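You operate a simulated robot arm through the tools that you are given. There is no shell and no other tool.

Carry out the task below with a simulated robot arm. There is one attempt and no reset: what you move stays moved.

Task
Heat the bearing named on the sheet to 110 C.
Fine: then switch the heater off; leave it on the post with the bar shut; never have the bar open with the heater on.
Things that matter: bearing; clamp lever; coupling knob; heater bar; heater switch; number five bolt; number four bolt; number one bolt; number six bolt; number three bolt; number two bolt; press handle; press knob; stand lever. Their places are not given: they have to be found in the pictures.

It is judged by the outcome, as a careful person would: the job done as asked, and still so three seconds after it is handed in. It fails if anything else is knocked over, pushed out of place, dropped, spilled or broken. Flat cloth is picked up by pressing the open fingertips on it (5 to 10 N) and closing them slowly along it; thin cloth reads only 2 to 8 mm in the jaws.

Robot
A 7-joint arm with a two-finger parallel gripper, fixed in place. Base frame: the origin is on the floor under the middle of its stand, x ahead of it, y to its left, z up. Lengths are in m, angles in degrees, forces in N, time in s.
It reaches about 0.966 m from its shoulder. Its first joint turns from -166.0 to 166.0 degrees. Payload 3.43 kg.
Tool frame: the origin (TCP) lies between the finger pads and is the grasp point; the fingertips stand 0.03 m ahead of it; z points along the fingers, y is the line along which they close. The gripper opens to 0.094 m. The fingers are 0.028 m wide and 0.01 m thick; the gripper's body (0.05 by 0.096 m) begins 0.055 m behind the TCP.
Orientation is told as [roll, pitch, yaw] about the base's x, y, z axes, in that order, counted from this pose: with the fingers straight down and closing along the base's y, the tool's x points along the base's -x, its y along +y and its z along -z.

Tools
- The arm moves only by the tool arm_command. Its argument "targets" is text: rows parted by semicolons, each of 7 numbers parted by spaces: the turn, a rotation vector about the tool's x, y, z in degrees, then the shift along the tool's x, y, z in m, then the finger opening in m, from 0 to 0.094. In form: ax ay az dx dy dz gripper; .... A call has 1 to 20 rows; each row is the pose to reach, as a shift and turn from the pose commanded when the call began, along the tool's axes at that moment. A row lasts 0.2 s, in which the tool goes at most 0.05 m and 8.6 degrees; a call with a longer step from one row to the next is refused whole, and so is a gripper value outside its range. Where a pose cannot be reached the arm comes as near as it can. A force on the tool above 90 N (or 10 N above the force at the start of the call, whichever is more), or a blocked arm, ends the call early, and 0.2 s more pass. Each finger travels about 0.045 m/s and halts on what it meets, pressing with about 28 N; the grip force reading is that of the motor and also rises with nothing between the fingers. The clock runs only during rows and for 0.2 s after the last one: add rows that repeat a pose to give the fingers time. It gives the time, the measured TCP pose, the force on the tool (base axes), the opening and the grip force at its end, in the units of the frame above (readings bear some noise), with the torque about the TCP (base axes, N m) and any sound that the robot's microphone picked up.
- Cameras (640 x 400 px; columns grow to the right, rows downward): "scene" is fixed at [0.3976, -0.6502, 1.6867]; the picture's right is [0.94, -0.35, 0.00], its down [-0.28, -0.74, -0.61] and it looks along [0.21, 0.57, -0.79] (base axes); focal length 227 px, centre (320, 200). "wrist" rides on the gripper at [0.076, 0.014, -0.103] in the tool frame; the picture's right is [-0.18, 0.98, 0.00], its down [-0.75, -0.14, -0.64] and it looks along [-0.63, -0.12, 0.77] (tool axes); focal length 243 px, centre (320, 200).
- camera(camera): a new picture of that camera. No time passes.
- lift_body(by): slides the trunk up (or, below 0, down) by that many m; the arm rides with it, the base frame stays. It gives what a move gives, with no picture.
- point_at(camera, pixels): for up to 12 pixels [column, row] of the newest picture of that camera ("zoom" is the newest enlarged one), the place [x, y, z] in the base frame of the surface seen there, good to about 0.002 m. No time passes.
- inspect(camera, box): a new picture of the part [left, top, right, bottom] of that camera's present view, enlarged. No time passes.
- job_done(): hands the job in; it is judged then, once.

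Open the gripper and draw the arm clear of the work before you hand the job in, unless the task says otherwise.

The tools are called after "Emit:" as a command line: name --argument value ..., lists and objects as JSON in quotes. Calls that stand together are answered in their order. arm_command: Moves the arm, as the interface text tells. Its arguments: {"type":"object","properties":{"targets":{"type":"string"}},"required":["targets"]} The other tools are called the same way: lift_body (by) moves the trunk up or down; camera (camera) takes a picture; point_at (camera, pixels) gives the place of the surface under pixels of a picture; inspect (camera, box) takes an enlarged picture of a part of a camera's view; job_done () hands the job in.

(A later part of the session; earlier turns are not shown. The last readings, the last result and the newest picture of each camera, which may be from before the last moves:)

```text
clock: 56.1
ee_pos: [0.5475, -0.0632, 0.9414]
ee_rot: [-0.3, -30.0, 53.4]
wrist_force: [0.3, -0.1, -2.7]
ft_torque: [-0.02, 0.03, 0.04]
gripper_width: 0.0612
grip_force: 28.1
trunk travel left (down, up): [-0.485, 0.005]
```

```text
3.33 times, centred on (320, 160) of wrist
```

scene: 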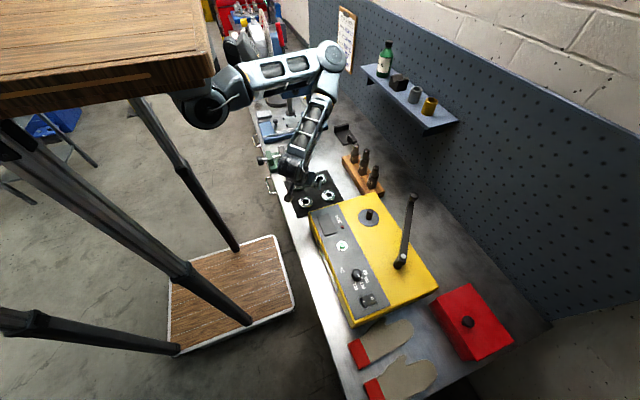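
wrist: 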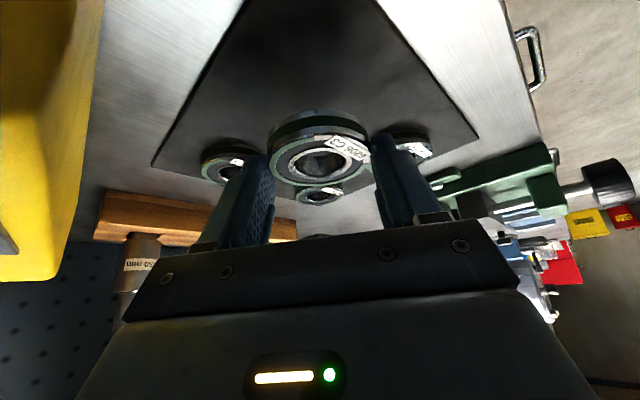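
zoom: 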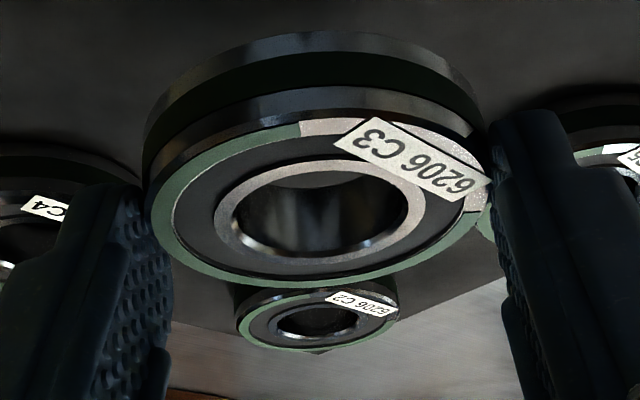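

The bearing hangs flat and secure. I'll lift it diagonally outward, above the neighbouring bearings and the heater's edge.

Emit:
arm_command --targets "0 0 0 -0.0112 -0.0131 -0.0105 0.045; 0 0 0 -0.0224 -0.0261 -0.0209 0.045; 0 0 0 -0.0335 -0.0392 -0.0314 0.045; 0 0 0 -0.0447 -0.0522 -0.0418 0.045; 0 0 0 -0.0500 -0.0697 -0.0561 0.045; 0 0 0 -0.0553 -0.0872 -0.0704 0.045; 0 0 0 -0.0605 -0.1046 -0.0847 0.045; 0 0 0 -0.0658 -0.1221 -0.0990 0.045; 0 0 0 -0.0658 -0.1221 -0.0990 0.045"

Emit:
camera --camera "scene"

Emit:
camera --camera "wrist"

Emit:
inspect --camera "scene" --box '[350, 195, 390, 235]'

Emit:
point_at --camera "zoom" --pixels '[[300, 140], [320, 150], [290, 170], [330, 170], [300, 200], [300, 230], [220, 250], [400, 250], [300, 320], [310, 150]]'

```text
clock: 58.1
ee_pos: [0.6508, -0.1299, 1.0584]
ee_rot: [-0.3, -29.9, 53.4]
wrist_force: [1.4, 0.2, -2.1]
ft_torque: [-0.02, 0.02, 0.01]
gripper_width: 0.0609
grip_force: 28.4
trunk travel left (down, up): [-0.485, 0.005]
```

```text
taken
```

scene: 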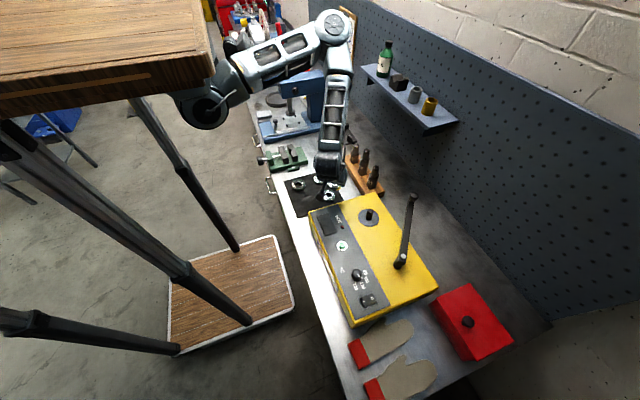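

```text
taken
```

wrist: 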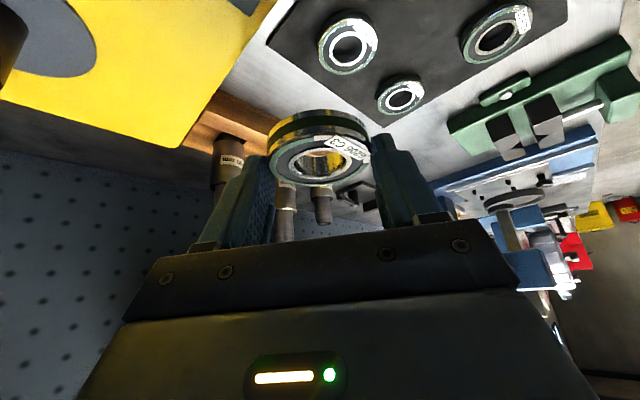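

```text
10.00 times, centred on (370, 215) of scene
```

zoom: 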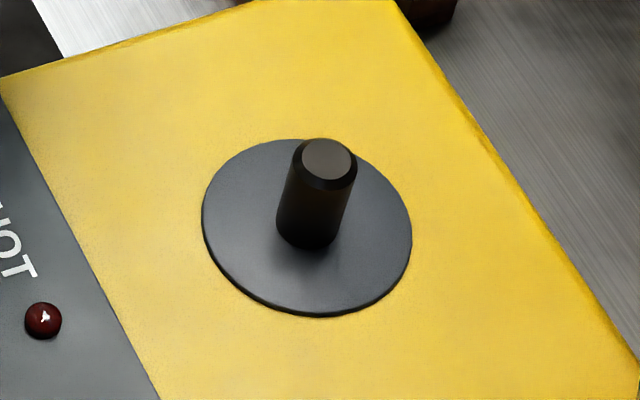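

```text
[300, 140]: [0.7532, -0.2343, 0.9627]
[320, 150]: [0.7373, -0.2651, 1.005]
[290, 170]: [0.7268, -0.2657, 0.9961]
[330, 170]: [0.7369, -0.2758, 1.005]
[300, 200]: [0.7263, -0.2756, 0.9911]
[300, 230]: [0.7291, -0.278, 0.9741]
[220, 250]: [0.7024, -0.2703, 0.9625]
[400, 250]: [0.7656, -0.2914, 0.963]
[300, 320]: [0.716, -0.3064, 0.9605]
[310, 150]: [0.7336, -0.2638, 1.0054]
```

The post top centre reads about (0.738,-0.269) and it's about 24 mm across, so I need the bearing's exact place in the jaws. I'll measure the held bearing.

Emit:
inspect --camera "wrist" --box '[250, 95, 390, 200]'

Emit:
point_at --camera "zoom" --pixels '[[200, 250], [455, 255], [325, 190], [325, 325], [235, 260], [405, 265], [320, 345], [320, 180], [150, 220], [475, 230], [230, 305], [420, 310]]'

```text
3.81 times, centred on (320, 148) of wrist
```

zoom: 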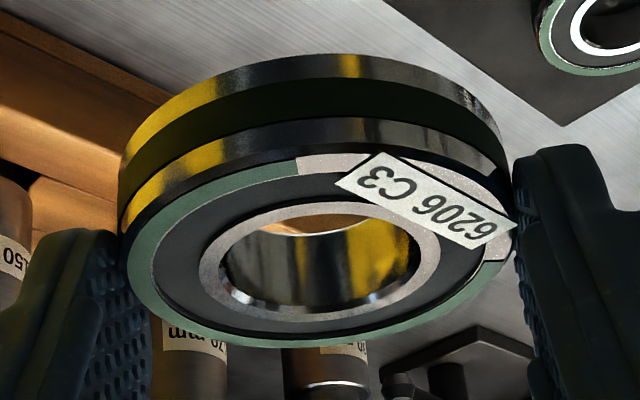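

```text
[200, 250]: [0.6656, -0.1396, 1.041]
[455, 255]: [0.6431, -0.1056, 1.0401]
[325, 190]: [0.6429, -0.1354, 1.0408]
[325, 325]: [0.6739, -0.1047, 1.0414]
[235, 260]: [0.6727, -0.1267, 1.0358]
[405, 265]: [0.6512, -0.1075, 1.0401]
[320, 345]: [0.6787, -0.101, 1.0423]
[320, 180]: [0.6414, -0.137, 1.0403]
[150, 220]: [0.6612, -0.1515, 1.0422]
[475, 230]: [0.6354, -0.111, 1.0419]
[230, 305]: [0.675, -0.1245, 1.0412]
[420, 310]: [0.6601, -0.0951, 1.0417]
```

The bearing sits level (top face z≈1.041). I'll sample exact rim points to get its centre.

Emit:
point_at --camera "zoom" --pixels '[[131, 250], [505, 255], [310, 160], [320, 342], [200, 322], [440, 318], [207, 250], [433, 250], [320, 206], [320, 316], [240, 170], [250, 335]]'

```text
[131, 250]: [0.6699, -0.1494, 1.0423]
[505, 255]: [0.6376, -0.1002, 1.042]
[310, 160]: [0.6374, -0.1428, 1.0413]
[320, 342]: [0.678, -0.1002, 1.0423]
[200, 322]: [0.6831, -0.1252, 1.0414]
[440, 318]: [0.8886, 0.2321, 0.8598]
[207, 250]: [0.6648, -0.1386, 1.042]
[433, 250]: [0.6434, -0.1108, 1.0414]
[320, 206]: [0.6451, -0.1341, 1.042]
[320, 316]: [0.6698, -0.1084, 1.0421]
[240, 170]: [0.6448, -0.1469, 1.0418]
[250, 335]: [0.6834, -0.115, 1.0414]
```

The centre of the held bearing is about (+0.007,+0.008) from the tool point. I'll move to hover above the post at z≈1.07.

Emit:
arm_command --targets "0 0 0 0.0079 -0.0217 -0.0065 0.045; 0 0 0 0.0157 -0.0435 -0.0129 0.045; 0 0 0 0.0236 -0.0652 -0.0194 0.045; 0 0 0 0.0314 -0.0870 -0.0258 0.045; 0 0 0 0.0393 -0.1087 -0.0323 0.045; 0 0 0 0.0471 -0.1305 -0.0387 0.045; 0 0 0 0.0550 -0.1522 -0.0452 0.045; 0 0 0 0.0550 -0.1522 -0.0452 0.045; 0 0 0 0.0550 -0.1522 -0.0452 0.045"

Emit:
camera --camera "wrist"

Emit:
camera --camera "scene"

Emit:
inspect --camera "scene" --box '[330, 180, 410, 250]'

```text
clock: 60.1
ee_pos: [0.7309, -0.2782, 1.0716]
ee_rot: [-0.3, -29.9, 53.5]
wrist_force: [0.2, -0.1, -1.2]
ft_torque: [0.01, -0.02, -0.02]
gripper_width: 0.0611
grip_force: 28.0
trunk travel left (down, up): [-0.485, 0.005]
```

```text
taken
```

wrist: 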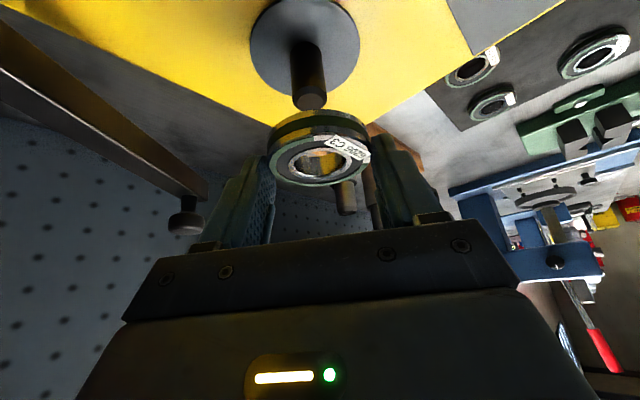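

```text
taken
```

scene: 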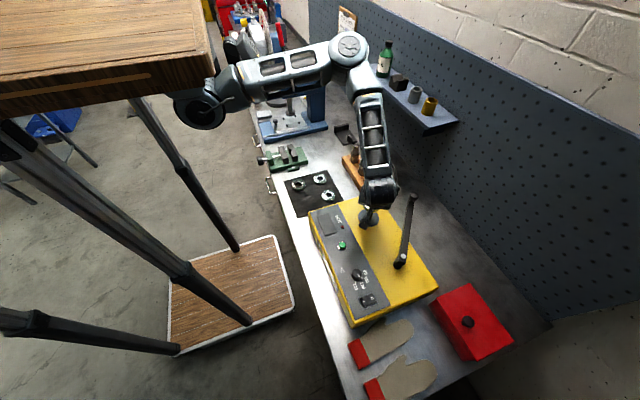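

```text
5.71 times, centred on (370, 215) of scene
```

zoom: 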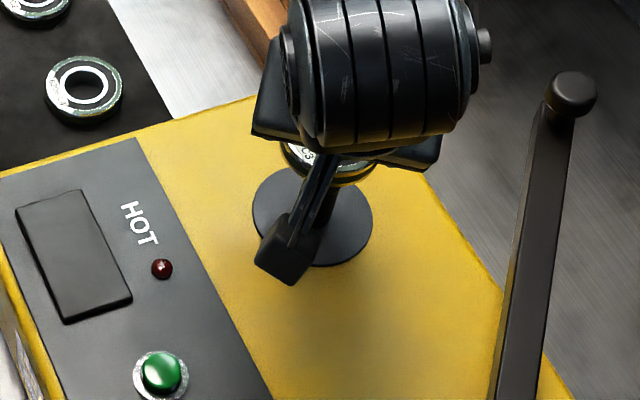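

Both the post (310,95) and the held bearing are in the wrist view. I'll measure both in the same picture.

Emit:
inspect --camera "wrist" --box '[240, 0, 400, 105]'

Emit:
point_at --camera "zoom" --pixels '[[290, 375], [270, 375], [310, 375], [290, 360], [270, 385], [310, 385], [50, 160], [475, 200], [250, 330], [290, 200], [220, 250], [340, 250]]'

Emit:
inspect --camera "wrist" --box '[250, 85, 390, 190]'

Emit:
point_at --camera "zoom" --pixels '[[131, 288], [505, 293], [310, 198], [320, 380], [207, 288], [433, 288], [320, 244], [320, 354], [240, 60], [270, 60], [300, 60], [270, 75]]'

```text
3.81 times, centred on (320, 52) of wrist
```

zoom: 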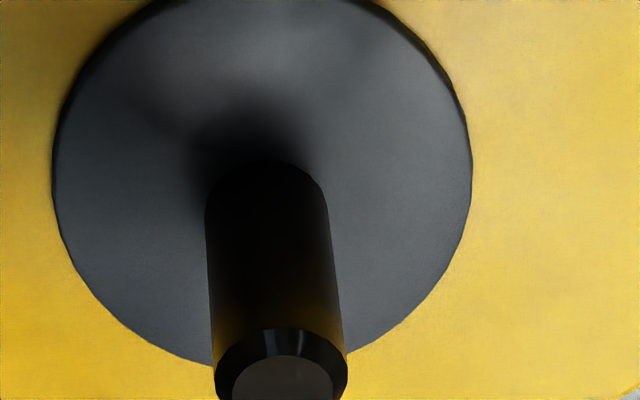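

```text
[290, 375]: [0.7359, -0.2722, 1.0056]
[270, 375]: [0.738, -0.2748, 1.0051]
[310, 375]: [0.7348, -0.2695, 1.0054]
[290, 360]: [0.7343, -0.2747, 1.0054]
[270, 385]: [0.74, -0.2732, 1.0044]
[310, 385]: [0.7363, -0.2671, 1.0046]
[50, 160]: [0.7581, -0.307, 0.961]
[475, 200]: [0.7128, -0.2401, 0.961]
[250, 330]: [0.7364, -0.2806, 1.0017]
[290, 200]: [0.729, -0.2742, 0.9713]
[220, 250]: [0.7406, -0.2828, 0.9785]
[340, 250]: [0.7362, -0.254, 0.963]
```

```text
3.81 times, centred on (320, 138) of wrist
```

zoom: 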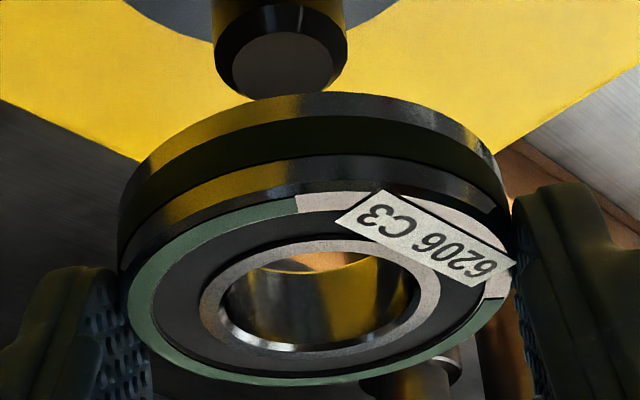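

```text
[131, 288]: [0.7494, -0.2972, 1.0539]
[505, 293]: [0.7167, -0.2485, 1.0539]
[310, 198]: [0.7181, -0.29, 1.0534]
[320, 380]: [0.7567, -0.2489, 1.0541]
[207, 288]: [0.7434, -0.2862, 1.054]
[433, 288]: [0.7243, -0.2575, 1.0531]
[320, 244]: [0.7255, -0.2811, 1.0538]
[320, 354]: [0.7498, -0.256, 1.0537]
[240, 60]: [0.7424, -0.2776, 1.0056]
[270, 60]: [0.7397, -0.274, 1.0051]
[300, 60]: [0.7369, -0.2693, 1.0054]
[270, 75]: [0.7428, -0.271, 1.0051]
```

In one picture the post is at (0.7395,-0.271) and the bearing at (0.738,-0.269). I'll shift by about 2 mm and lower until the bearing is just past the post's top, checking the force.

Emit:
arm_command --targets "0 0 0 0.0004 -0.0019 -0.0002 0.045; 0 0 0 0.0054 -0.0019 0.0085 0.045; 0 0 0 0.0104 -0.0019 0.0171 0.045; 0 0 0 0.0144 -0.0019 0.0240 0.045; 0 0 0 0.0174 -0.0019 0.0292 0.045; 0 0 0 0.0174 -0.0019 0.0292 0.045"

Emit:
camera --camera "wrist"

Emit:
inspect --camera "wrist" --box '[250, 85, 390, 190]'

```text
clock: 61.5
ee_pos: [0.7335, -0.2796, 1.0385]
ee_rot: [-0.3, -29.9, 53.4]
wrist_force: [0.0, -0.5, -1.8]
ft_torque: [-0.04, 0.0, -0.01]
gripper_width: 0.061
grip_force: 27.8
trunk travel left (down, up): [-0.485, 0.005]
```

```text
taken
```

wrist: 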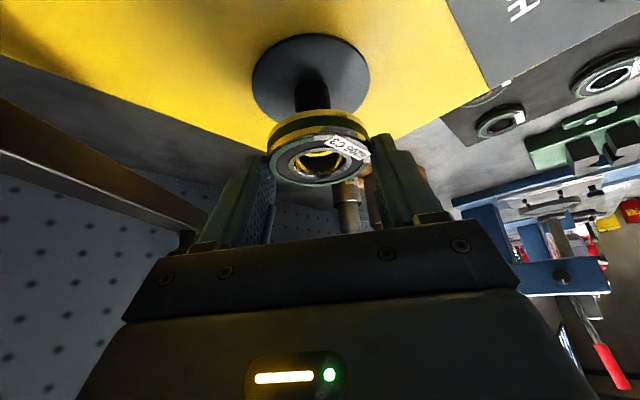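

```text
3.81 times, centred on (320, 138) of wrist
```

zoom: 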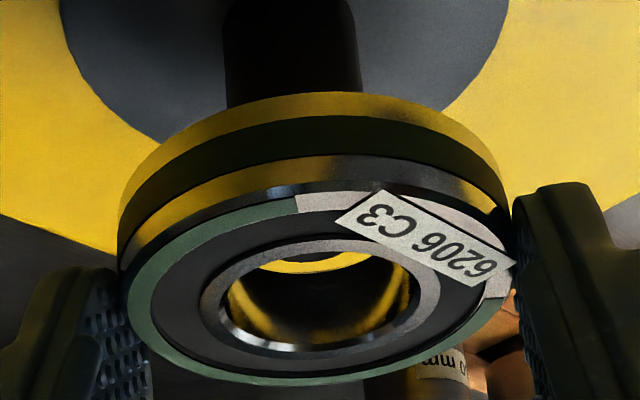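

The bearing's bottom is level with the post top and no force shows. I'll nudge 1 mm and lower 12 mm more.

Emit:
arm_command --targets "0 0 0 0.0010 -0.0010 0.0017 0.045; 0 0 0 0.0025 -0.0010 0.0043 0.045; 0 0 0 0.0040 -0.0010 0.0069 0.045; 0 0 0 0.0060 -0.0010 0.0104 0.045; 0 0 0 0.0060 -0.0010 0.0104 0.045"

Emit:
inspect --camera "wrist" --box '[250, 85, 390, 190]'

```text
clock: 62.7
ee_pos: [0.7328, -0.2791, 1.0267]
ee_rot: [-0.4, -29.9, 53.4]
wrist_force: [0.1, -0.9, -1.6]
ft_torque: [-0.03, -0.01, -0.01]
gripper_width: 0.061
grip_force: 28.1
trunk travel left (down, up): [-0.485, 0.005]
```

```text
3.81 times, centred on (320, 138) of wrist
```

zoom: 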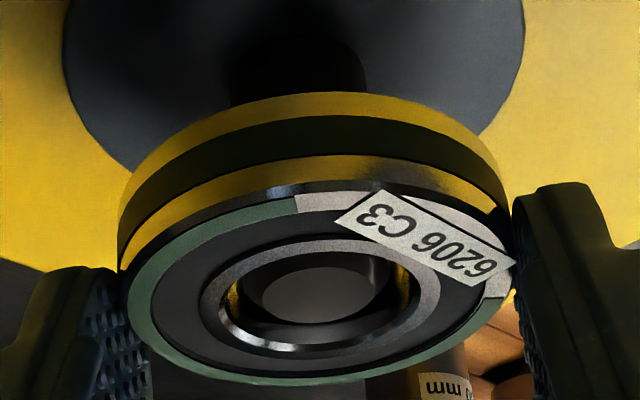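

The post's top shows centred inside the bore. I'll lower another 25 mm.

Emit:
arm_command --targets "0 0 0 0.003 0 0.0052 0.045; 0 0 0 0.006 0 0.0104 0.045; 0 0 0 0.009 0 0.0156 0.045; 0 0 0 0.0115 0 0.0199 0.045; 0 0 0 0.0130 0 0.0225 0.045; 0 0 0 0.0130 0 0.0225 0.045"

Emit:
inspect --camera "wrist" --box '[250, 85, 390, 190]'

Emit:
point_at --camera "zoom" --pixels '[[207, 288], [433, 288], [320, 354], [200, 40], [320, 60], [480, 60], [320, 290]]'

```text
clock: 64.1
ee_pos: [0.732, -0.2788, 1.0008]
ee_rot: [-0.3, -29.9, 53.4]
wrist_force: [-0.3, 0.2, -1.8]
ft_torque: [0.0, 0.0, 0.0]
gripper_width: 0.0609
grip_force: 28.0
trunk travel left (down, up): [-0.485, 0.005]
```

```text
3.81 times, centred on (320, 138) of wrist
```

zoom: 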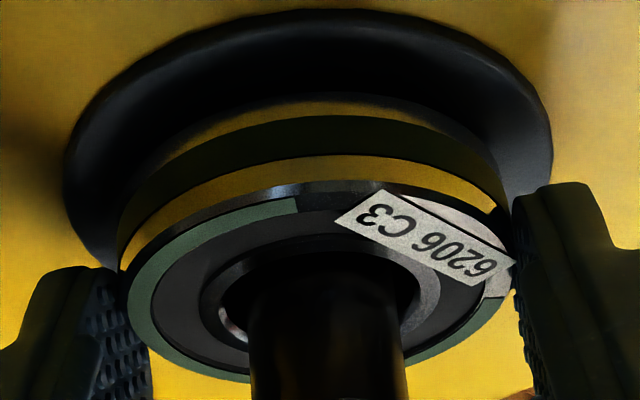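

```text
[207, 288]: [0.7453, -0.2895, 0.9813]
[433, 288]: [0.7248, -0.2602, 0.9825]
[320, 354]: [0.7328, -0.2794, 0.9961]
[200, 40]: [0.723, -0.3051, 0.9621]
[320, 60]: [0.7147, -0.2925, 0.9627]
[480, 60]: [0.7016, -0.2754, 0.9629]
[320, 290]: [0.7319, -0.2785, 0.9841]
```

The bearing top is at 0.982, about 2–3 mm above resting. I'll lower the last bit gently.

Emit:
arm_command --targets "0 0 0 0.0005 0 0.0009 0.045; 0 0 0 0.0010 0 0.0017 0.045; 0 0 0 0.0013 0 0.0022 0.045; 0 0 0 0.0013 0 0.0022 0.045"

```text
clock: 65.1
ee_pos: [0.7331, -0.2801, 0.9986]
ee_rot: [-0.3, -29.8, 53.4]
wrist_force: [-0.6, -0.3, -2.2]
ft_torque: [0.01, 0.01, -0.05]
gripper_width: 0.061
grip_force: 27.2
trunk travel left (down, up): [-0.485, 0.005]
```

Emit:
arm_command --targets "0 0 0 0.0004 0 0.0006 0.045; 0 0 0 0.0007 0 0.0012 0.045; 0 0 0 0.0007 0 0.0012 0.045"

Emit:
inspect --camera "wrist" --box '[250, 85, 390, 190]'

Emit:
point_at --camera "zoom" --pixels '[[207, 288], [433, 288], [180, 330], [450, 330], [320, 60], [480, 60]]'

```text
clock: 65.9
ee_pos: [0.732, -0.2804, 0.9965]
ee_rot: [-0.3, -30.0, 53.5]
wrist_force: [0.3, 0.5, -2.7]
ft_torque: [-0.06, 0.0, 0.0]
gripper_width: 0.0611
grip_force: 27.9
trunk travel left (down, up): [-0.485, 0.005]
```

```text
3.81 times, centred on (320, 138) of wrist
```

zoom: 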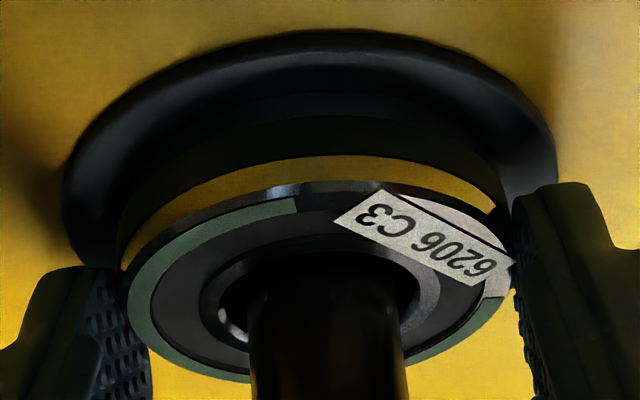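

```text
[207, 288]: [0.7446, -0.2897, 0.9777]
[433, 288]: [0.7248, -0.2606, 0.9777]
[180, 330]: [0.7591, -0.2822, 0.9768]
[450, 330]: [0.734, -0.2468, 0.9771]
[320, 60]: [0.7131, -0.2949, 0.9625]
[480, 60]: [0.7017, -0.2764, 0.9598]
```

The bearing's top is at 0.978, about at rest on the disc (0.962). I'll open the fingers slowly.

Emit:
arm_command --targets "0 0 0 0 0 0 0.062; 0 0 0 0 0 0 0.066; 0 0 0 0 0 0 0.074; 0 0 0 0 0 0 0.084; 0 0 0 0 0 0 0.09; 0 0 0 0 0 0 0.09"

Emit:
camera --camera "wrist"

Emit:
inspect --camera "wrist" --box '[250, 85, 390, 190]'

Emit:
point_at --camera "zoom" --pixels '[[207, 288], [433, 288], [180, 330], [450, 330], [320, 60], [480, 60]]'

```text
clock: 67.3
ee_pos: [0.7327, -0.2802, 0.9957]
ee_rot: [-0.4, -29.9, 53.5]
wrist_force: [0.3, 0.6, -0.2]
ft_torque: [-0.03, 0.01, 0.01]
gripper_width: 0.0901
grip_force: 0.1
trunk travel left (down, up): [-0.485, 0.005]
```

```text
taken
```

wrist: 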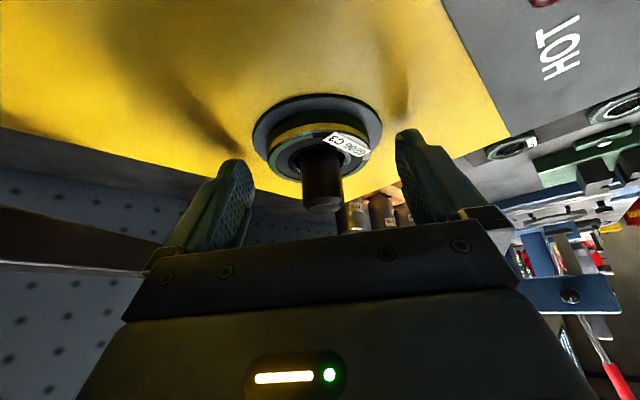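

```text
3.81 times, centred on (320, 138) of wrist
```

zoom: 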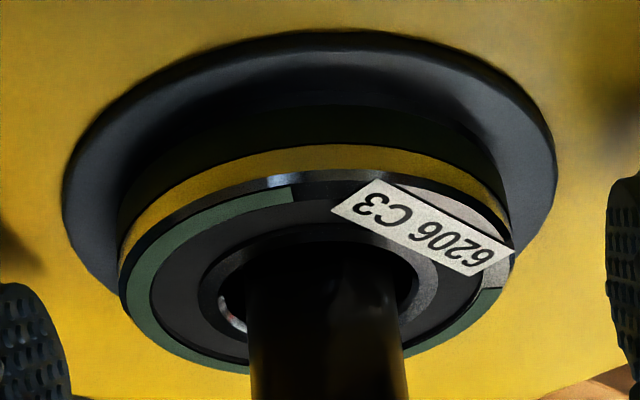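

```text
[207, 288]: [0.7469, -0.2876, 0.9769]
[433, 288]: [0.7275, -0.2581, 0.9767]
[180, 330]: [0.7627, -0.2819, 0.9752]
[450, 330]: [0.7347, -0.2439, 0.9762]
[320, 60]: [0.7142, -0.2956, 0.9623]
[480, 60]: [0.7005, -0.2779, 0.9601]
```

The bearing rests flat on the post's disc with the fingers clear. I'll rise straight up 12 cm.

Emit:
arm_command --targets "0 0 0 -0.005 0 -0.0087 0.09; 0 0 0 -0.0125 0 -0.0217 0.09; 0 0 0 -0.0225 0 -0.039 0.09; 0 0 0 -0.035 0 -0.0606 0.09; 0 0 0 -0.05 0 -0.0866 0.09; 0 0 0 -0.06 0 -0.1039 0.09; 0 0 0 -0.06 0 -0.1039 0.09"

Emit:
camera --camera "scene"

Emit:
inspect --camera "scene" --box '[330, 180, 430, 280]'

```text
clock: 68.9
ee_pos: [0.7322, -0.2794, 1.1174]
ee_rot: [-0.3, -29.9, 53.3]
wrist_force: [-0.8, 0.0, -0.1]
ft_torque: [-0.04, 0.01, 0.01]
gripper_width: 0.0901
grip_force: 0.0
trunk travel left (down, up): [-0.485, 0.005]
```

```text
taken
```

scene: 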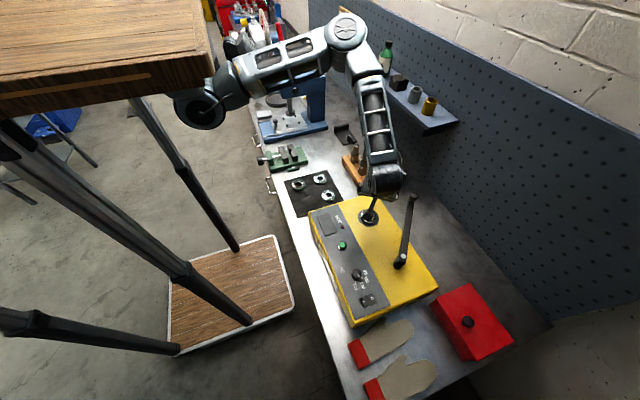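

```text
4.00 times, centred on (380, 230) of scene
```

zoom: 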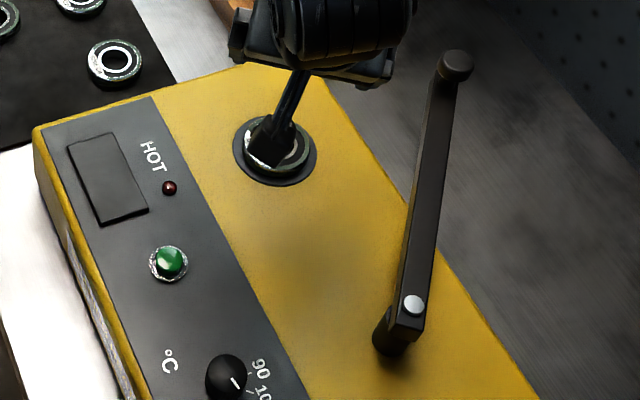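

The bearing is on the post and the fingers are clear. I'll bring the hand upright again (undo the tilt) while rising, over the free part of the heater.

Emit:
arm_command --targets "0 5 0 0.0082 0 -0.0151 0.09; 0 10 0 0.0163 0 -0.0318 0.09; 0 15 0 0.0242 0 -0.0498 0.09; 0 20 0 0.0317 0 -0.0692 0.09; 0 25 0 0.0386 0 -0.0900 0.08; 0 30 0 0.0450 0 -0.1121 0.07; 0 30 0 0.0450 0 -0.1121 0.06; 0 30 0 0.0450 0 -0.1121 0.06"

```text
clock: 70.7
ee_pos: [0.6754, -0.3543, 1.1917]
ee_rot: [-0.4, 0.3, 53.3]
wrist_force: [-0.6, -0.3, 0.2]
ft_torque: [-0.02, -0.03, 0.0]
gripper_width: 0.06
grip_force: 0.0
trunk travel left (down, up): [-0.485, 0.005]
```

Upright again. I'll turn yaw from 53 to about -20 while rising, then lower the trunk back.

Emit:
arm_command --targets "0 0 7.3 0 0 -0.01 0.06; 0 0 14.6 0 0 -0.02 0.06; 0 0 21.9 0 0 -0.03 0.06; 0 0 29.2 0 0 -0.04 0.06; 0 0 36.5 0 0 -0.05 0.06; 0 0 43.8 0 0 -0.06 0.06; 0 0 51.1 0 0 -0.07 0.06; 0 0 58.4 0 0 -0.08 0.06; 0 0 65.7 0 0 -0.08 0.06; 0 0 73 0 0 -0.08 0.06; 0 0 73 0 0 -0.08 0.06"

Emit:
lift_body --by -0.14

Emit:
camera --camera "scene"

Emit:
camera --camera "wrist"

```text
clock: 73.1
ee_pos: [0.6755, -0.3547, 1.273]
ee_rot: [-0.3, -0.2, -19.7]
wrist_force: [0.6, 0.5, 0.1]
ft_torque: [-0.02, 0.0, -0.01]
gripper_width: 0.0598
grip_force: 0.0
trunk travel left (down, up): [-0.485, 0.005]
```

```text
clock: 74.8
ee_pos: [0.6752, -0.3542, 1.132]
ee_rot: [-0.2, -0.2, -19.7]
wrist_force: [0.0, -0.1, -0.2]
ft_torque: [0.0, 0.01, -0.02]
gripper_width: 0.06
grip_force: 0.0
trunk travel left (down, up): [-0.345, 0.145]
```

```text
taken
```

scene: 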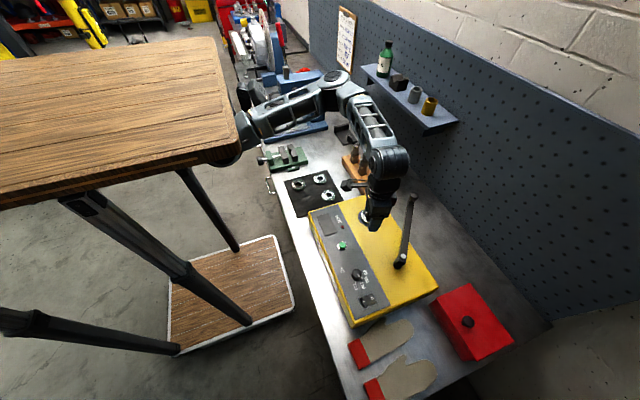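

```text
taken
```

wrist: 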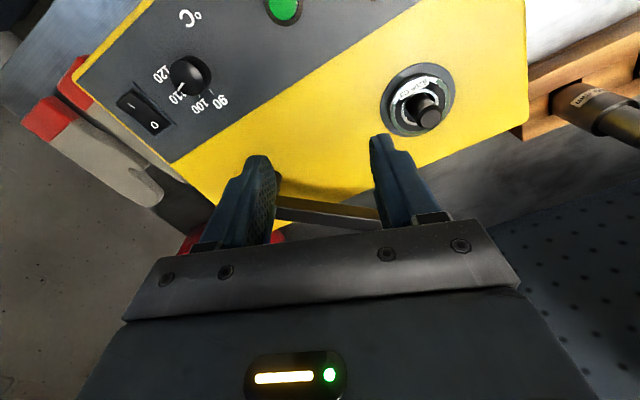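

The bearing is on the post and the dial is at 110. Next I'll go above the bar's knob at about (0.888,-0.294).

Emit:
arm_command --targets "0 0 1.2 -0.0225 0.0161 -0.005 0.06; 0 0 2.5 -0.045 0.0321 -0.01 0.06; 0 0 3.7 -0.0675 0.0482 -0.01 0.06; 0 0 4.9 -0.09 0.0642 -0.01 0.06; 0 0 6.1 -0.1125 0.0803 -0.01 0.06; 0 0 7.4 -0.135 0.0963 -0.01 0.06; 0 0 8.6 -0.1575 0.1124 -0.01 0.06; 0 0 9.8 -0.18 0.1284 -0.01 0.06; 0 0 9.8 -0.18 0.1284 -0.01 0.06"

Emit:
camera --camera "wrist"

Emit:
camera --camera "scene"

```text
clock: 76.8
ee_pos: [0.8879, -0.2942, 1.1403]
ee_rot: [-0.3, -0.2, -29.7]
wrist_force: [-0.3, 0.1, 1.0]
ft_torque: [-0.02, -0.02, -0.01]
gripper_width: 0.06
grip_force: 0.1
trunk travel left (down, up): [-0.345, 0.145]
```

```text
taken
```

wrist: 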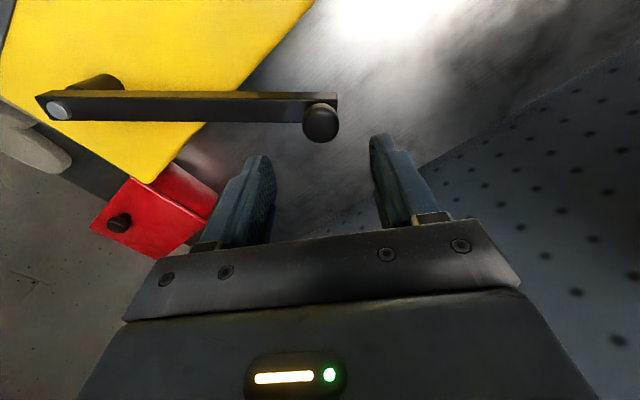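

```text
taken
```

scene: 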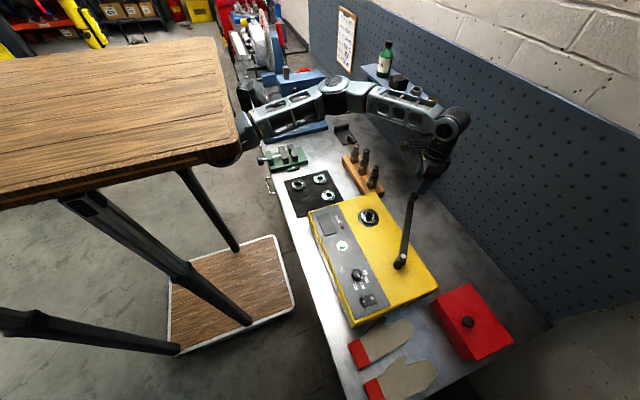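

I'll measure the knob at (320,122) before descending.

Emit:
point_at --camera "wrist" --pixels '[[320, 122], [305, 122], [336, 122], [320, 108], [320, 138], [60, 108], [200, 100]]'

```text
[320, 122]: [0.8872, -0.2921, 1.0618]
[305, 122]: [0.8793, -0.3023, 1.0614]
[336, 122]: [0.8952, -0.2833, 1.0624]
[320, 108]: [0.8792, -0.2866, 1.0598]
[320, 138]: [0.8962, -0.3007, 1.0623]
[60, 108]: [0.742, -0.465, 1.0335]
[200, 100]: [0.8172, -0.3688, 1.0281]
```

The knob is at (0.8875,-0.293), right under the tool. I'll descend and grip it.

Emit:
arm_command --targets "0 0 0 0 0.001 0.025 0.06; 0 0 0 0 0.001 0.05 0.06; 0 0 0 0 0.001 0.065 0.06; 0 0 0 0 0.001 0.069 0.06; 0 0 0 0 0.001 0.069 0.035; 0 0 0 0 0.001 0.069 0.015; 0 0 0 0 0.001 0.069 0.015; 0 0 0 0 0.001 0.069 0.015"

```text
clock: 78.6
ee_pos: [0.8888, -0.2936, 1.073]
ee_rot: [-0.1, -0.1, -29.6]
wrist_force: [-4.3, -3.0, -3.0]
ft_torque: [-0.22, -0.11, -0.15]
gripper_width: 0.0292
grip_force: 44.8
trunk travel left (down, up): [-0.345, 0.145]
```

Gripped. Now I'll swing the bar back along the arc, turning the tool with it, to about 10° first.

Emit:
arm_command --targets "0 0 -2.5 0.0099 0.0016 0 0.015; 0 0 -5 0.0198 0.0028 0 0.015; 0 0 -10 0.0397 0.0038 0 0.015; 0 0 -15 0.0598 0.0031 0 0.015; 0 0 -20 0.0797 0.0006 0 0.015; 0 0 -25 0.0993 -0.0036 0 0.015; 0 0 -30 0.1184 -0.0095 0 0.015; 0 0 -30 0.1184 -0.0095 0 0.015"

Emit:
camera --camera "scene"

```text
clock: 80.4
ee_pos: [0.7814, -0.2443, 1.0713]
ee_rot: [-0.3, -0.1, 0.5]
wrist_force: [0.0, 0.0, -4.3]
ft_torque: [-0.02, -1.0, -0.05]
gripper_width: 0.0293
grip_force: 44.5
trunk travel left (down, up): [-0.345, 0.145]
```

```text
taken
```

scene: 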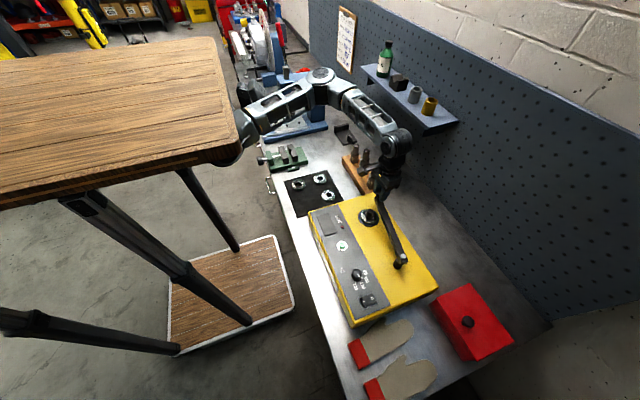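

About 10° left. I'll close it the rest of the way, pressing just slightly at the stop.

Emit:
arm_command --targets "0 0 -2.5 0.010 0.0014 0 0.015; 0 0 -5 0.0199 0.0026 0 0.015; 0 0 -8 0.0319 0.0034 0 0.015; 0 0 -10 0.0395 0.0035 0 0.015; 0 0 -10 0.0415 0.0035 0 0.015; 0 0 -10 0.0415 0.0035 0 0.015"

Emit:
camera --camera "wrist"

Emit:
inspect --camera "scene" --box '[330, 180, 430, 280]'

```text
clock: 81.8
ee_pos: [0.7393, -0.2404, 1.0724]
ee_rot: [-0.3, -0.1, 10.5]
wrist_force: [2.3, 7.1, 0.3]
ft_torque: [0.04, 0.01, 0.36]
gripper_width: 0.0296
grip_force: 44.4
trunk travel left (down, up): [-0.345, 0.145]
```

```text
taken
```

wrist: 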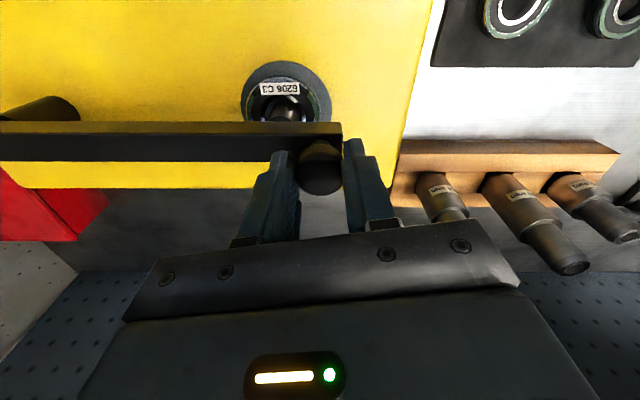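

```text
4.00 times, centred on (380, 230) of scene
```

zoom: 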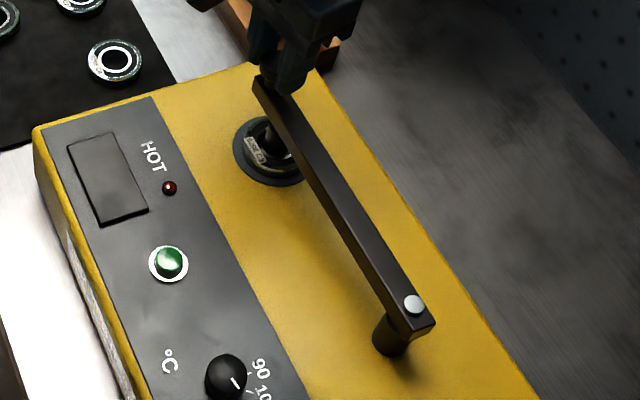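

The bar is back over the post. I'll press 4 mm more toward -x to make sure it is against its stop.

Emit:
arm_command --targets "0 0 0 0.002 0.0004 0 0.015; 0 0 0 0.0039 0.0007 0 0.015; 0 0 0 0.0039 0.0007 0 0.015"

```text
clock: 82.6
ee_pos: [0.7382, -0.2406, 1.0712]
ee_rot: [-0.4, -0.2, 10.7]
wrist_force: [30.6, 3.9, 3.3]
ft_torque: [0.08, -0.78, 0.0]
gripper_width: 0.0294
grip_force: 45.8
trunk travel left (down, up): [-0.345, 0.145]
```

Force rose to 31 N with almost no movement, so the bar is shut at its stop. I'll release and rise.

Emit:
arm_command --targets "0 0 0 -0.002 0 0 0.015; 0 0 0 -0.002 0 0 0.04; 0 0 0 -0.002 0 0 0.06; 0 0 0 -0.002 0 -0.02 0.06; 0 0 0 -0.002 0 -0.05 0.06; 0 0 0 -0.002 0 -0.08 0.06; 0 0 0 -0.002 0 -0.08 0.06"

Emit:
camera --camera "wrist"

Emit:
point_at --camera "wrist" --pixels '[[318, 120], [318, 130], [318, 110], [300, 100], [200, 100]]'

Emit:
inspect --camera "scene" --box '[330, 180, 430, 280]'

```text
clock: 84.2
ee_pos: [0.7374, -0.24, 1.1528]
ee_rot: [-0.4, -0.1, 10.5]
wrist_force: [0.4, 0.1, 0.3]
ft_torque: [-0.01, 0.02, -0.02]
gripper_width: 0.0602
grip_force: 0.1
trunk travel left (down, up): [-0.345, 0.145]
```

```text
taken
```

wrist: 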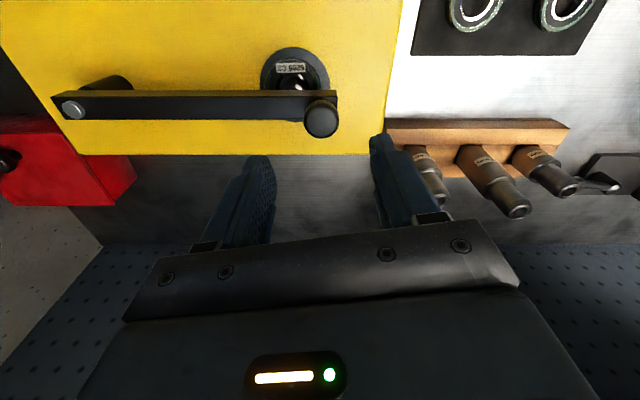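

```text
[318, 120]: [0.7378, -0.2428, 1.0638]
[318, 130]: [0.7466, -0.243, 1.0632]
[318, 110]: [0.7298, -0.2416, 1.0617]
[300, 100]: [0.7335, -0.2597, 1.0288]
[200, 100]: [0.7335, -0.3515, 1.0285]
```

```text
4.00 times, centred on (380, 230) of scene
```

zoom: 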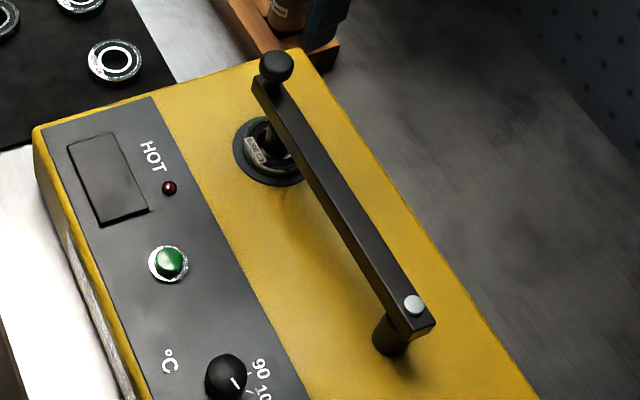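

The bar is shut as it was at the start, with the C3 bearing on the post. Now I'll close the fingers and go above the rocker's "I" end, near (0.578,-0.536).

Emit:
arm_command --targets "0 0 1 0.0212 -0.0262 0 0.04; 0 0 2 0.0423 -0.0524 0 0.02; 0 0 3 0.0635 -0.0785 0 0; 0 0 4.2 0.0846 -0.1047 0 0; 0 0 5.2 0.1058 -0.1309 0 0; 0 0 6.3 0.1270 -0.1571 0 0; 0 0 7.3 0.1481 -0.1833 0.01 0; 0 0 8.4 0.1693 -0.2094 0.03 0; 0 0 9.4 0.1904 -0.2356 0.05 0; 0 0 10.5 0.2116 -0.2618 0.073 0; 0 0 10.5 0.2116 -0.2618 0.073 0"

Emit:
camera --camera "wrist"

Emit:
inspect --camera "wrist" --box '[240, 80, 400, 200]'

Emit:
inspect --camera "scene" --box '[325, 240, 395, 310]'

```text
clock: 86.6
ee_pos: [0.5746, -0.5367, 1.0806]
ee_rot: [-0.4, -0.1, 0.0]
wrist_force: [-0.1, -0.6, 0.0]
ft_torque: [0.01, 0.02, -0.02]
gripper_width: 0.0002
grip_force: 27.5
trunk travel left (down, up): [-0.345, 0.145]
```

```text
taken
```

wrist: 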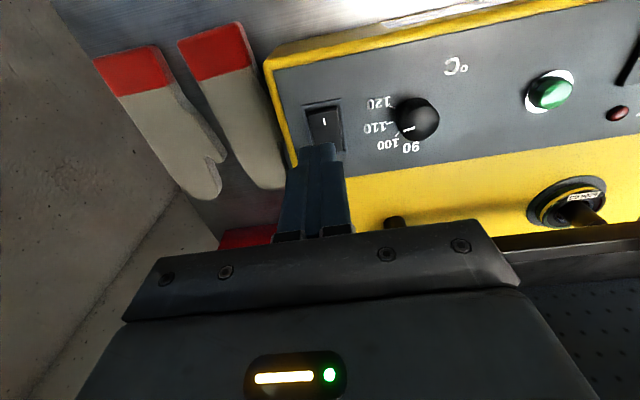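

```text
3.33 times, centred on (320, 140) of wrist
```

zoom: 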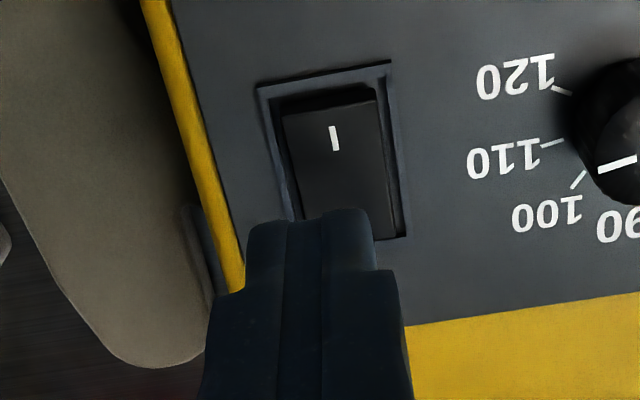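

```text
5.71 times, centred on (360, 275) of scene
```

zoom: 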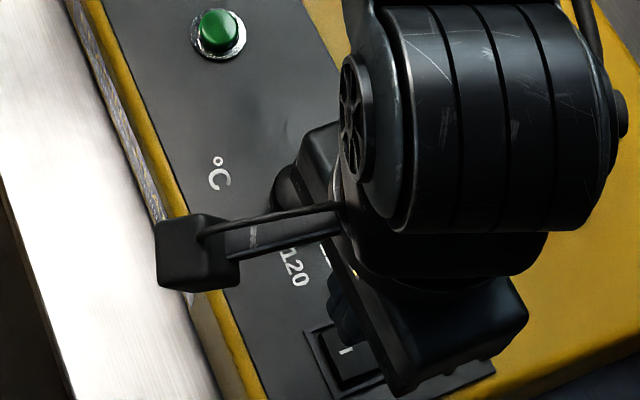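

I'll measure the rocker's ends in this view.

Emit:
inspect --camera "wrist" --box '[240, 80, 400, 200]'

Emit:
point_at --camera "zoom" --pixels '[[330, 108], [290, 130], [375, 105], [335, 140], [340, 180], [345, 205], [300, 190], [380, 190], [330, 93], [330, 78], [400, 150], [270, 120]]'

```text
3.33 times, centred on (320, 140) of wrist
```

zoom: 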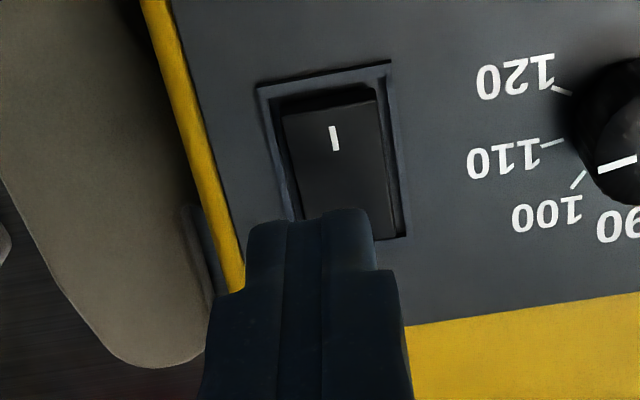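

```text
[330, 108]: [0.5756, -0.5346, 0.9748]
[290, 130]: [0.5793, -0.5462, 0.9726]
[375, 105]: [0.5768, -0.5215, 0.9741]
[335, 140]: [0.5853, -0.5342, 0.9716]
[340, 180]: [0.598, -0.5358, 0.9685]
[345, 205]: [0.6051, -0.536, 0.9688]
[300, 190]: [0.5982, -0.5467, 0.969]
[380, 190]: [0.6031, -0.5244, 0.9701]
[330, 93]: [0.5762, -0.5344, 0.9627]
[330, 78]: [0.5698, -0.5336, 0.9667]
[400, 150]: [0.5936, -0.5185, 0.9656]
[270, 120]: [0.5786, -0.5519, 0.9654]
```

The "I" end is at x≈0.576 (z 0.975). I'll lower the closed tips to just above it, then press in small steps.

Emit:
arm_command --targets "0 0 0 -0.001 0.0015 0.02 0; 0 0 0 -0.001 0.0015 0.045 0; 0 0 0 -0.001 0.0015 0.065 0; 0 0 0 -0.001 0.0015 0.073 0; 0 0 0 -0.001 0.0015 0.073 0"

Emit:
arm_command --targets "0 0 0 0 0 0.0015 0; 0 0 0 0 0 0.003 0; 0 0 0 0 0 0.0045 0; 0 0 0 0 0 0.006 0; 0 0 0 0 0 0.006 0"

```text
clock: 87.8
ee_pos: [0.5765, -0.5351, 1.0069]
ee_rot: [-0.4, 0.0, 0.0]
wrist_force: [-0.4, 0.2, -0.4]
ft_torque: [0.0, 0.03, -0.02]
gripper_width: 0.0
grip_force: 28.0
trunk travel left (down, up): [-0.345, 0.145]
```

```text
clock: 89.0
ee_pos: [0.5784, -0.5354, 1.001]
ee_rot: [-0.2, -0.1, 0.1]
wrist_force: [0.3, -0.4, 0.6]
ft_torque: [0.01, -0.01, -0.01]
gripper_width: 0.0001
grip_force: 28.0
trunk travel left (down, up): [-0.345, 0.145]
```

No force yet at tip z≈0.971. I'll press 3 mm further.

Emit:
arm_command --targets "0 0 0 0 0 0.001 0; 0 0 0 0 0 0.002 0; 0 0 0 0 0 0.003 0; 0 0 0 0 0 0.003 0"

Emit:
inspect --camera "wrist" --box '[240, 80, 400, 200]'

Emit:
inspect --camera "scene" --box '[310, 200, 380, 270]'

```text
clock: 90.0
ee_pos: [0.5786, -0.5351, 1.0019]
ee_rot: [-0.4, -0.2, -0.1]
wrist_force: [-2.1, 6.1, 30.3]
ft_torque: [0.21, -0.41, -0.08]
gripper_width: 0.0
grip_force: 28.3
trunk travel left (down, up): [-0.345, 0.145]
```

```text
3.33 times, centred on (320, 140) of wrist
```

zoom: 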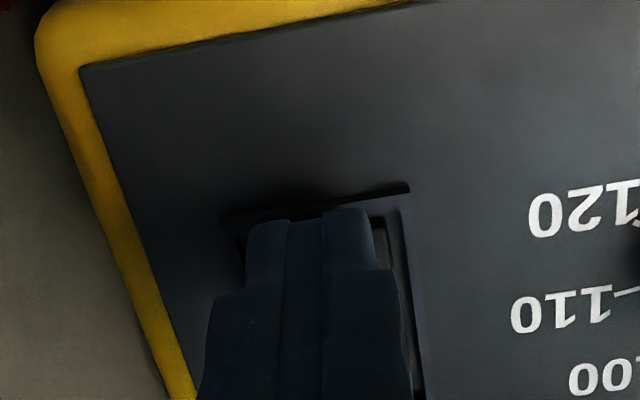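

```text
5.71 times, centred on (345, 235) of scene
```

zoom: 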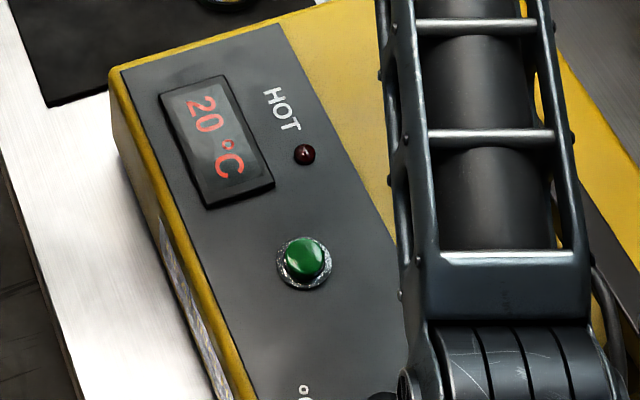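

The display now shows 20 °C: the heater is on. I'll rise and check whether it heats by itself, or needs the green button at (0.5925,-0.3445).

Emit:
arm_command --targets "0 0 0 0 0 -0.01 0; 0 0 0 0 0 -0.03 0; 0 0 0 0 0 -0.06 0; 0 0 0 0 0 -0.06 0; 0 0 0 0 0 -0.06 0"

Emit:
inspect --camera "scene" --box '[310, 200, 380, 270]'

Emit:
inspect --camera "wrist" --box '[240, 60, 640, 200]'

```text
clock: 91.2
ee_pos: [0.5761, -0.5343, 1.0581]
ee_rot: [-0.3, 0.0, 0.0]
wrist_force: [0.4, -0.8, 0.9]
ft_torque: [0.0, 0.0, -0.01]
gripper_width: 0.0001
grip_force: 27.7
trunk travel left (down, up): [-0.345, 0.145]
```

```text
5.71 times, centred on (345, 235) of scene
```

zoom: 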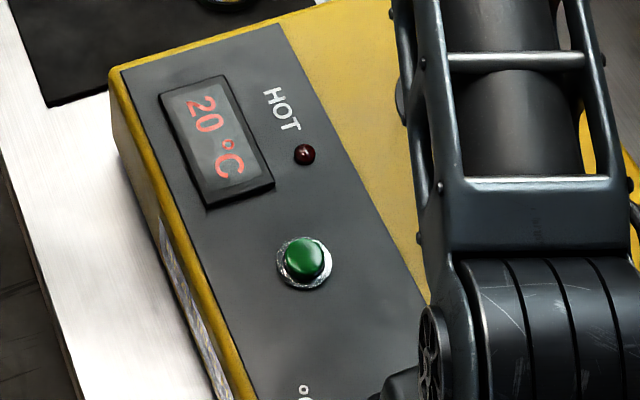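

```text
1.60 times, centred on (440, 130) of wrist
```

zoom: 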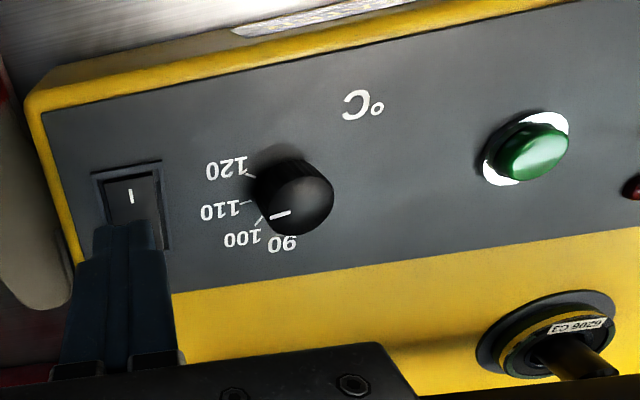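

The reading stays at 20, so the green button starts the heating. I'll move above it, keeping above the dial.

Emit:
arm_command --targets "0 0 0 -0.0027 0.0316 -0.005 0; 0 0 0 -0.0055 0.0631 -0.005 0; 0 0 0 -0.0082 0.0947 -0.005 0; 0 0 0 -0.0109 0.1262 -0.005 0; 0 0 0 -0.0137 0.1578 0 0; 0 0 0 -0.0164 0.1893 0.01 0; 0 0 0 -0.0164 0.1893 0.02 0; 0 0 0 -0.0164 0.1893 0.02 0"

Emit:
camera --camera "wrist"

Emit:
inspect --camera "wrist" --box '[240, 80, 400, 200]'

Emit:
point_at --camera "wrist" --pixels '[[315, 140], [310, 145], [320, 140], [315, 150], [300, 145], [330, 145]]'

```text
clock: 93.0
ee_pos: [0.5939, -0.3455, 1.0374]
ee_rot: [-0.2, -0.1, -0.1]
wrist_force: [0.4, -0.5, 0.1]
ft_torque: [0.01, 0.02, 0.0]
gripper_width: 0.0
grip_force: 27.8
trunk travel left (down, up): [-0.345, 0.145]
```

```text
taken
```

wrist: 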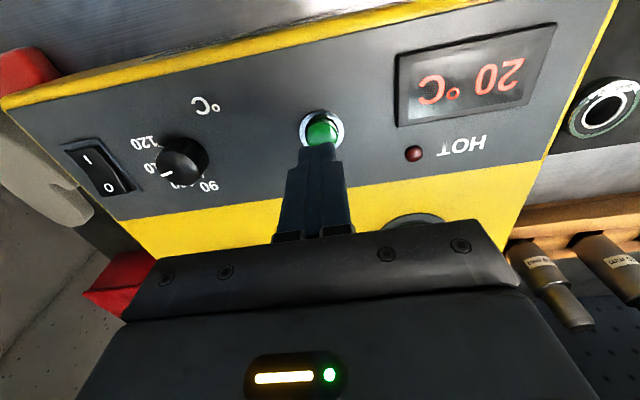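

```text
3.33 times, centred on (320, 140) of wrist
```

zoom: 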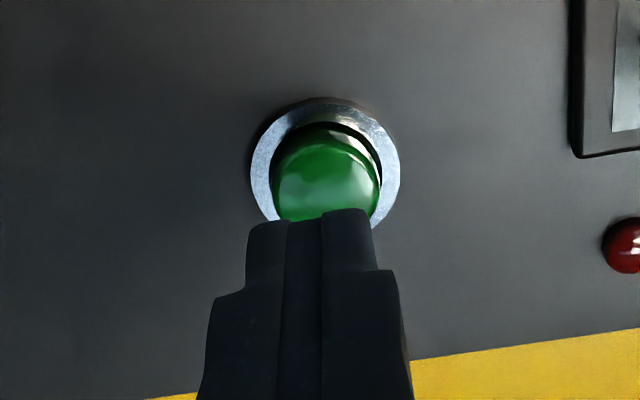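

```text
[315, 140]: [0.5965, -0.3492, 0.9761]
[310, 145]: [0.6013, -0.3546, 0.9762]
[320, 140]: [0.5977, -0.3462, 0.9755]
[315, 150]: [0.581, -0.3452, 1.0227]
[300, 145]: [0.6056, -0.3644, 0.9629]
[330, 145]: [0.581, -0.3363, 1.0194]
```

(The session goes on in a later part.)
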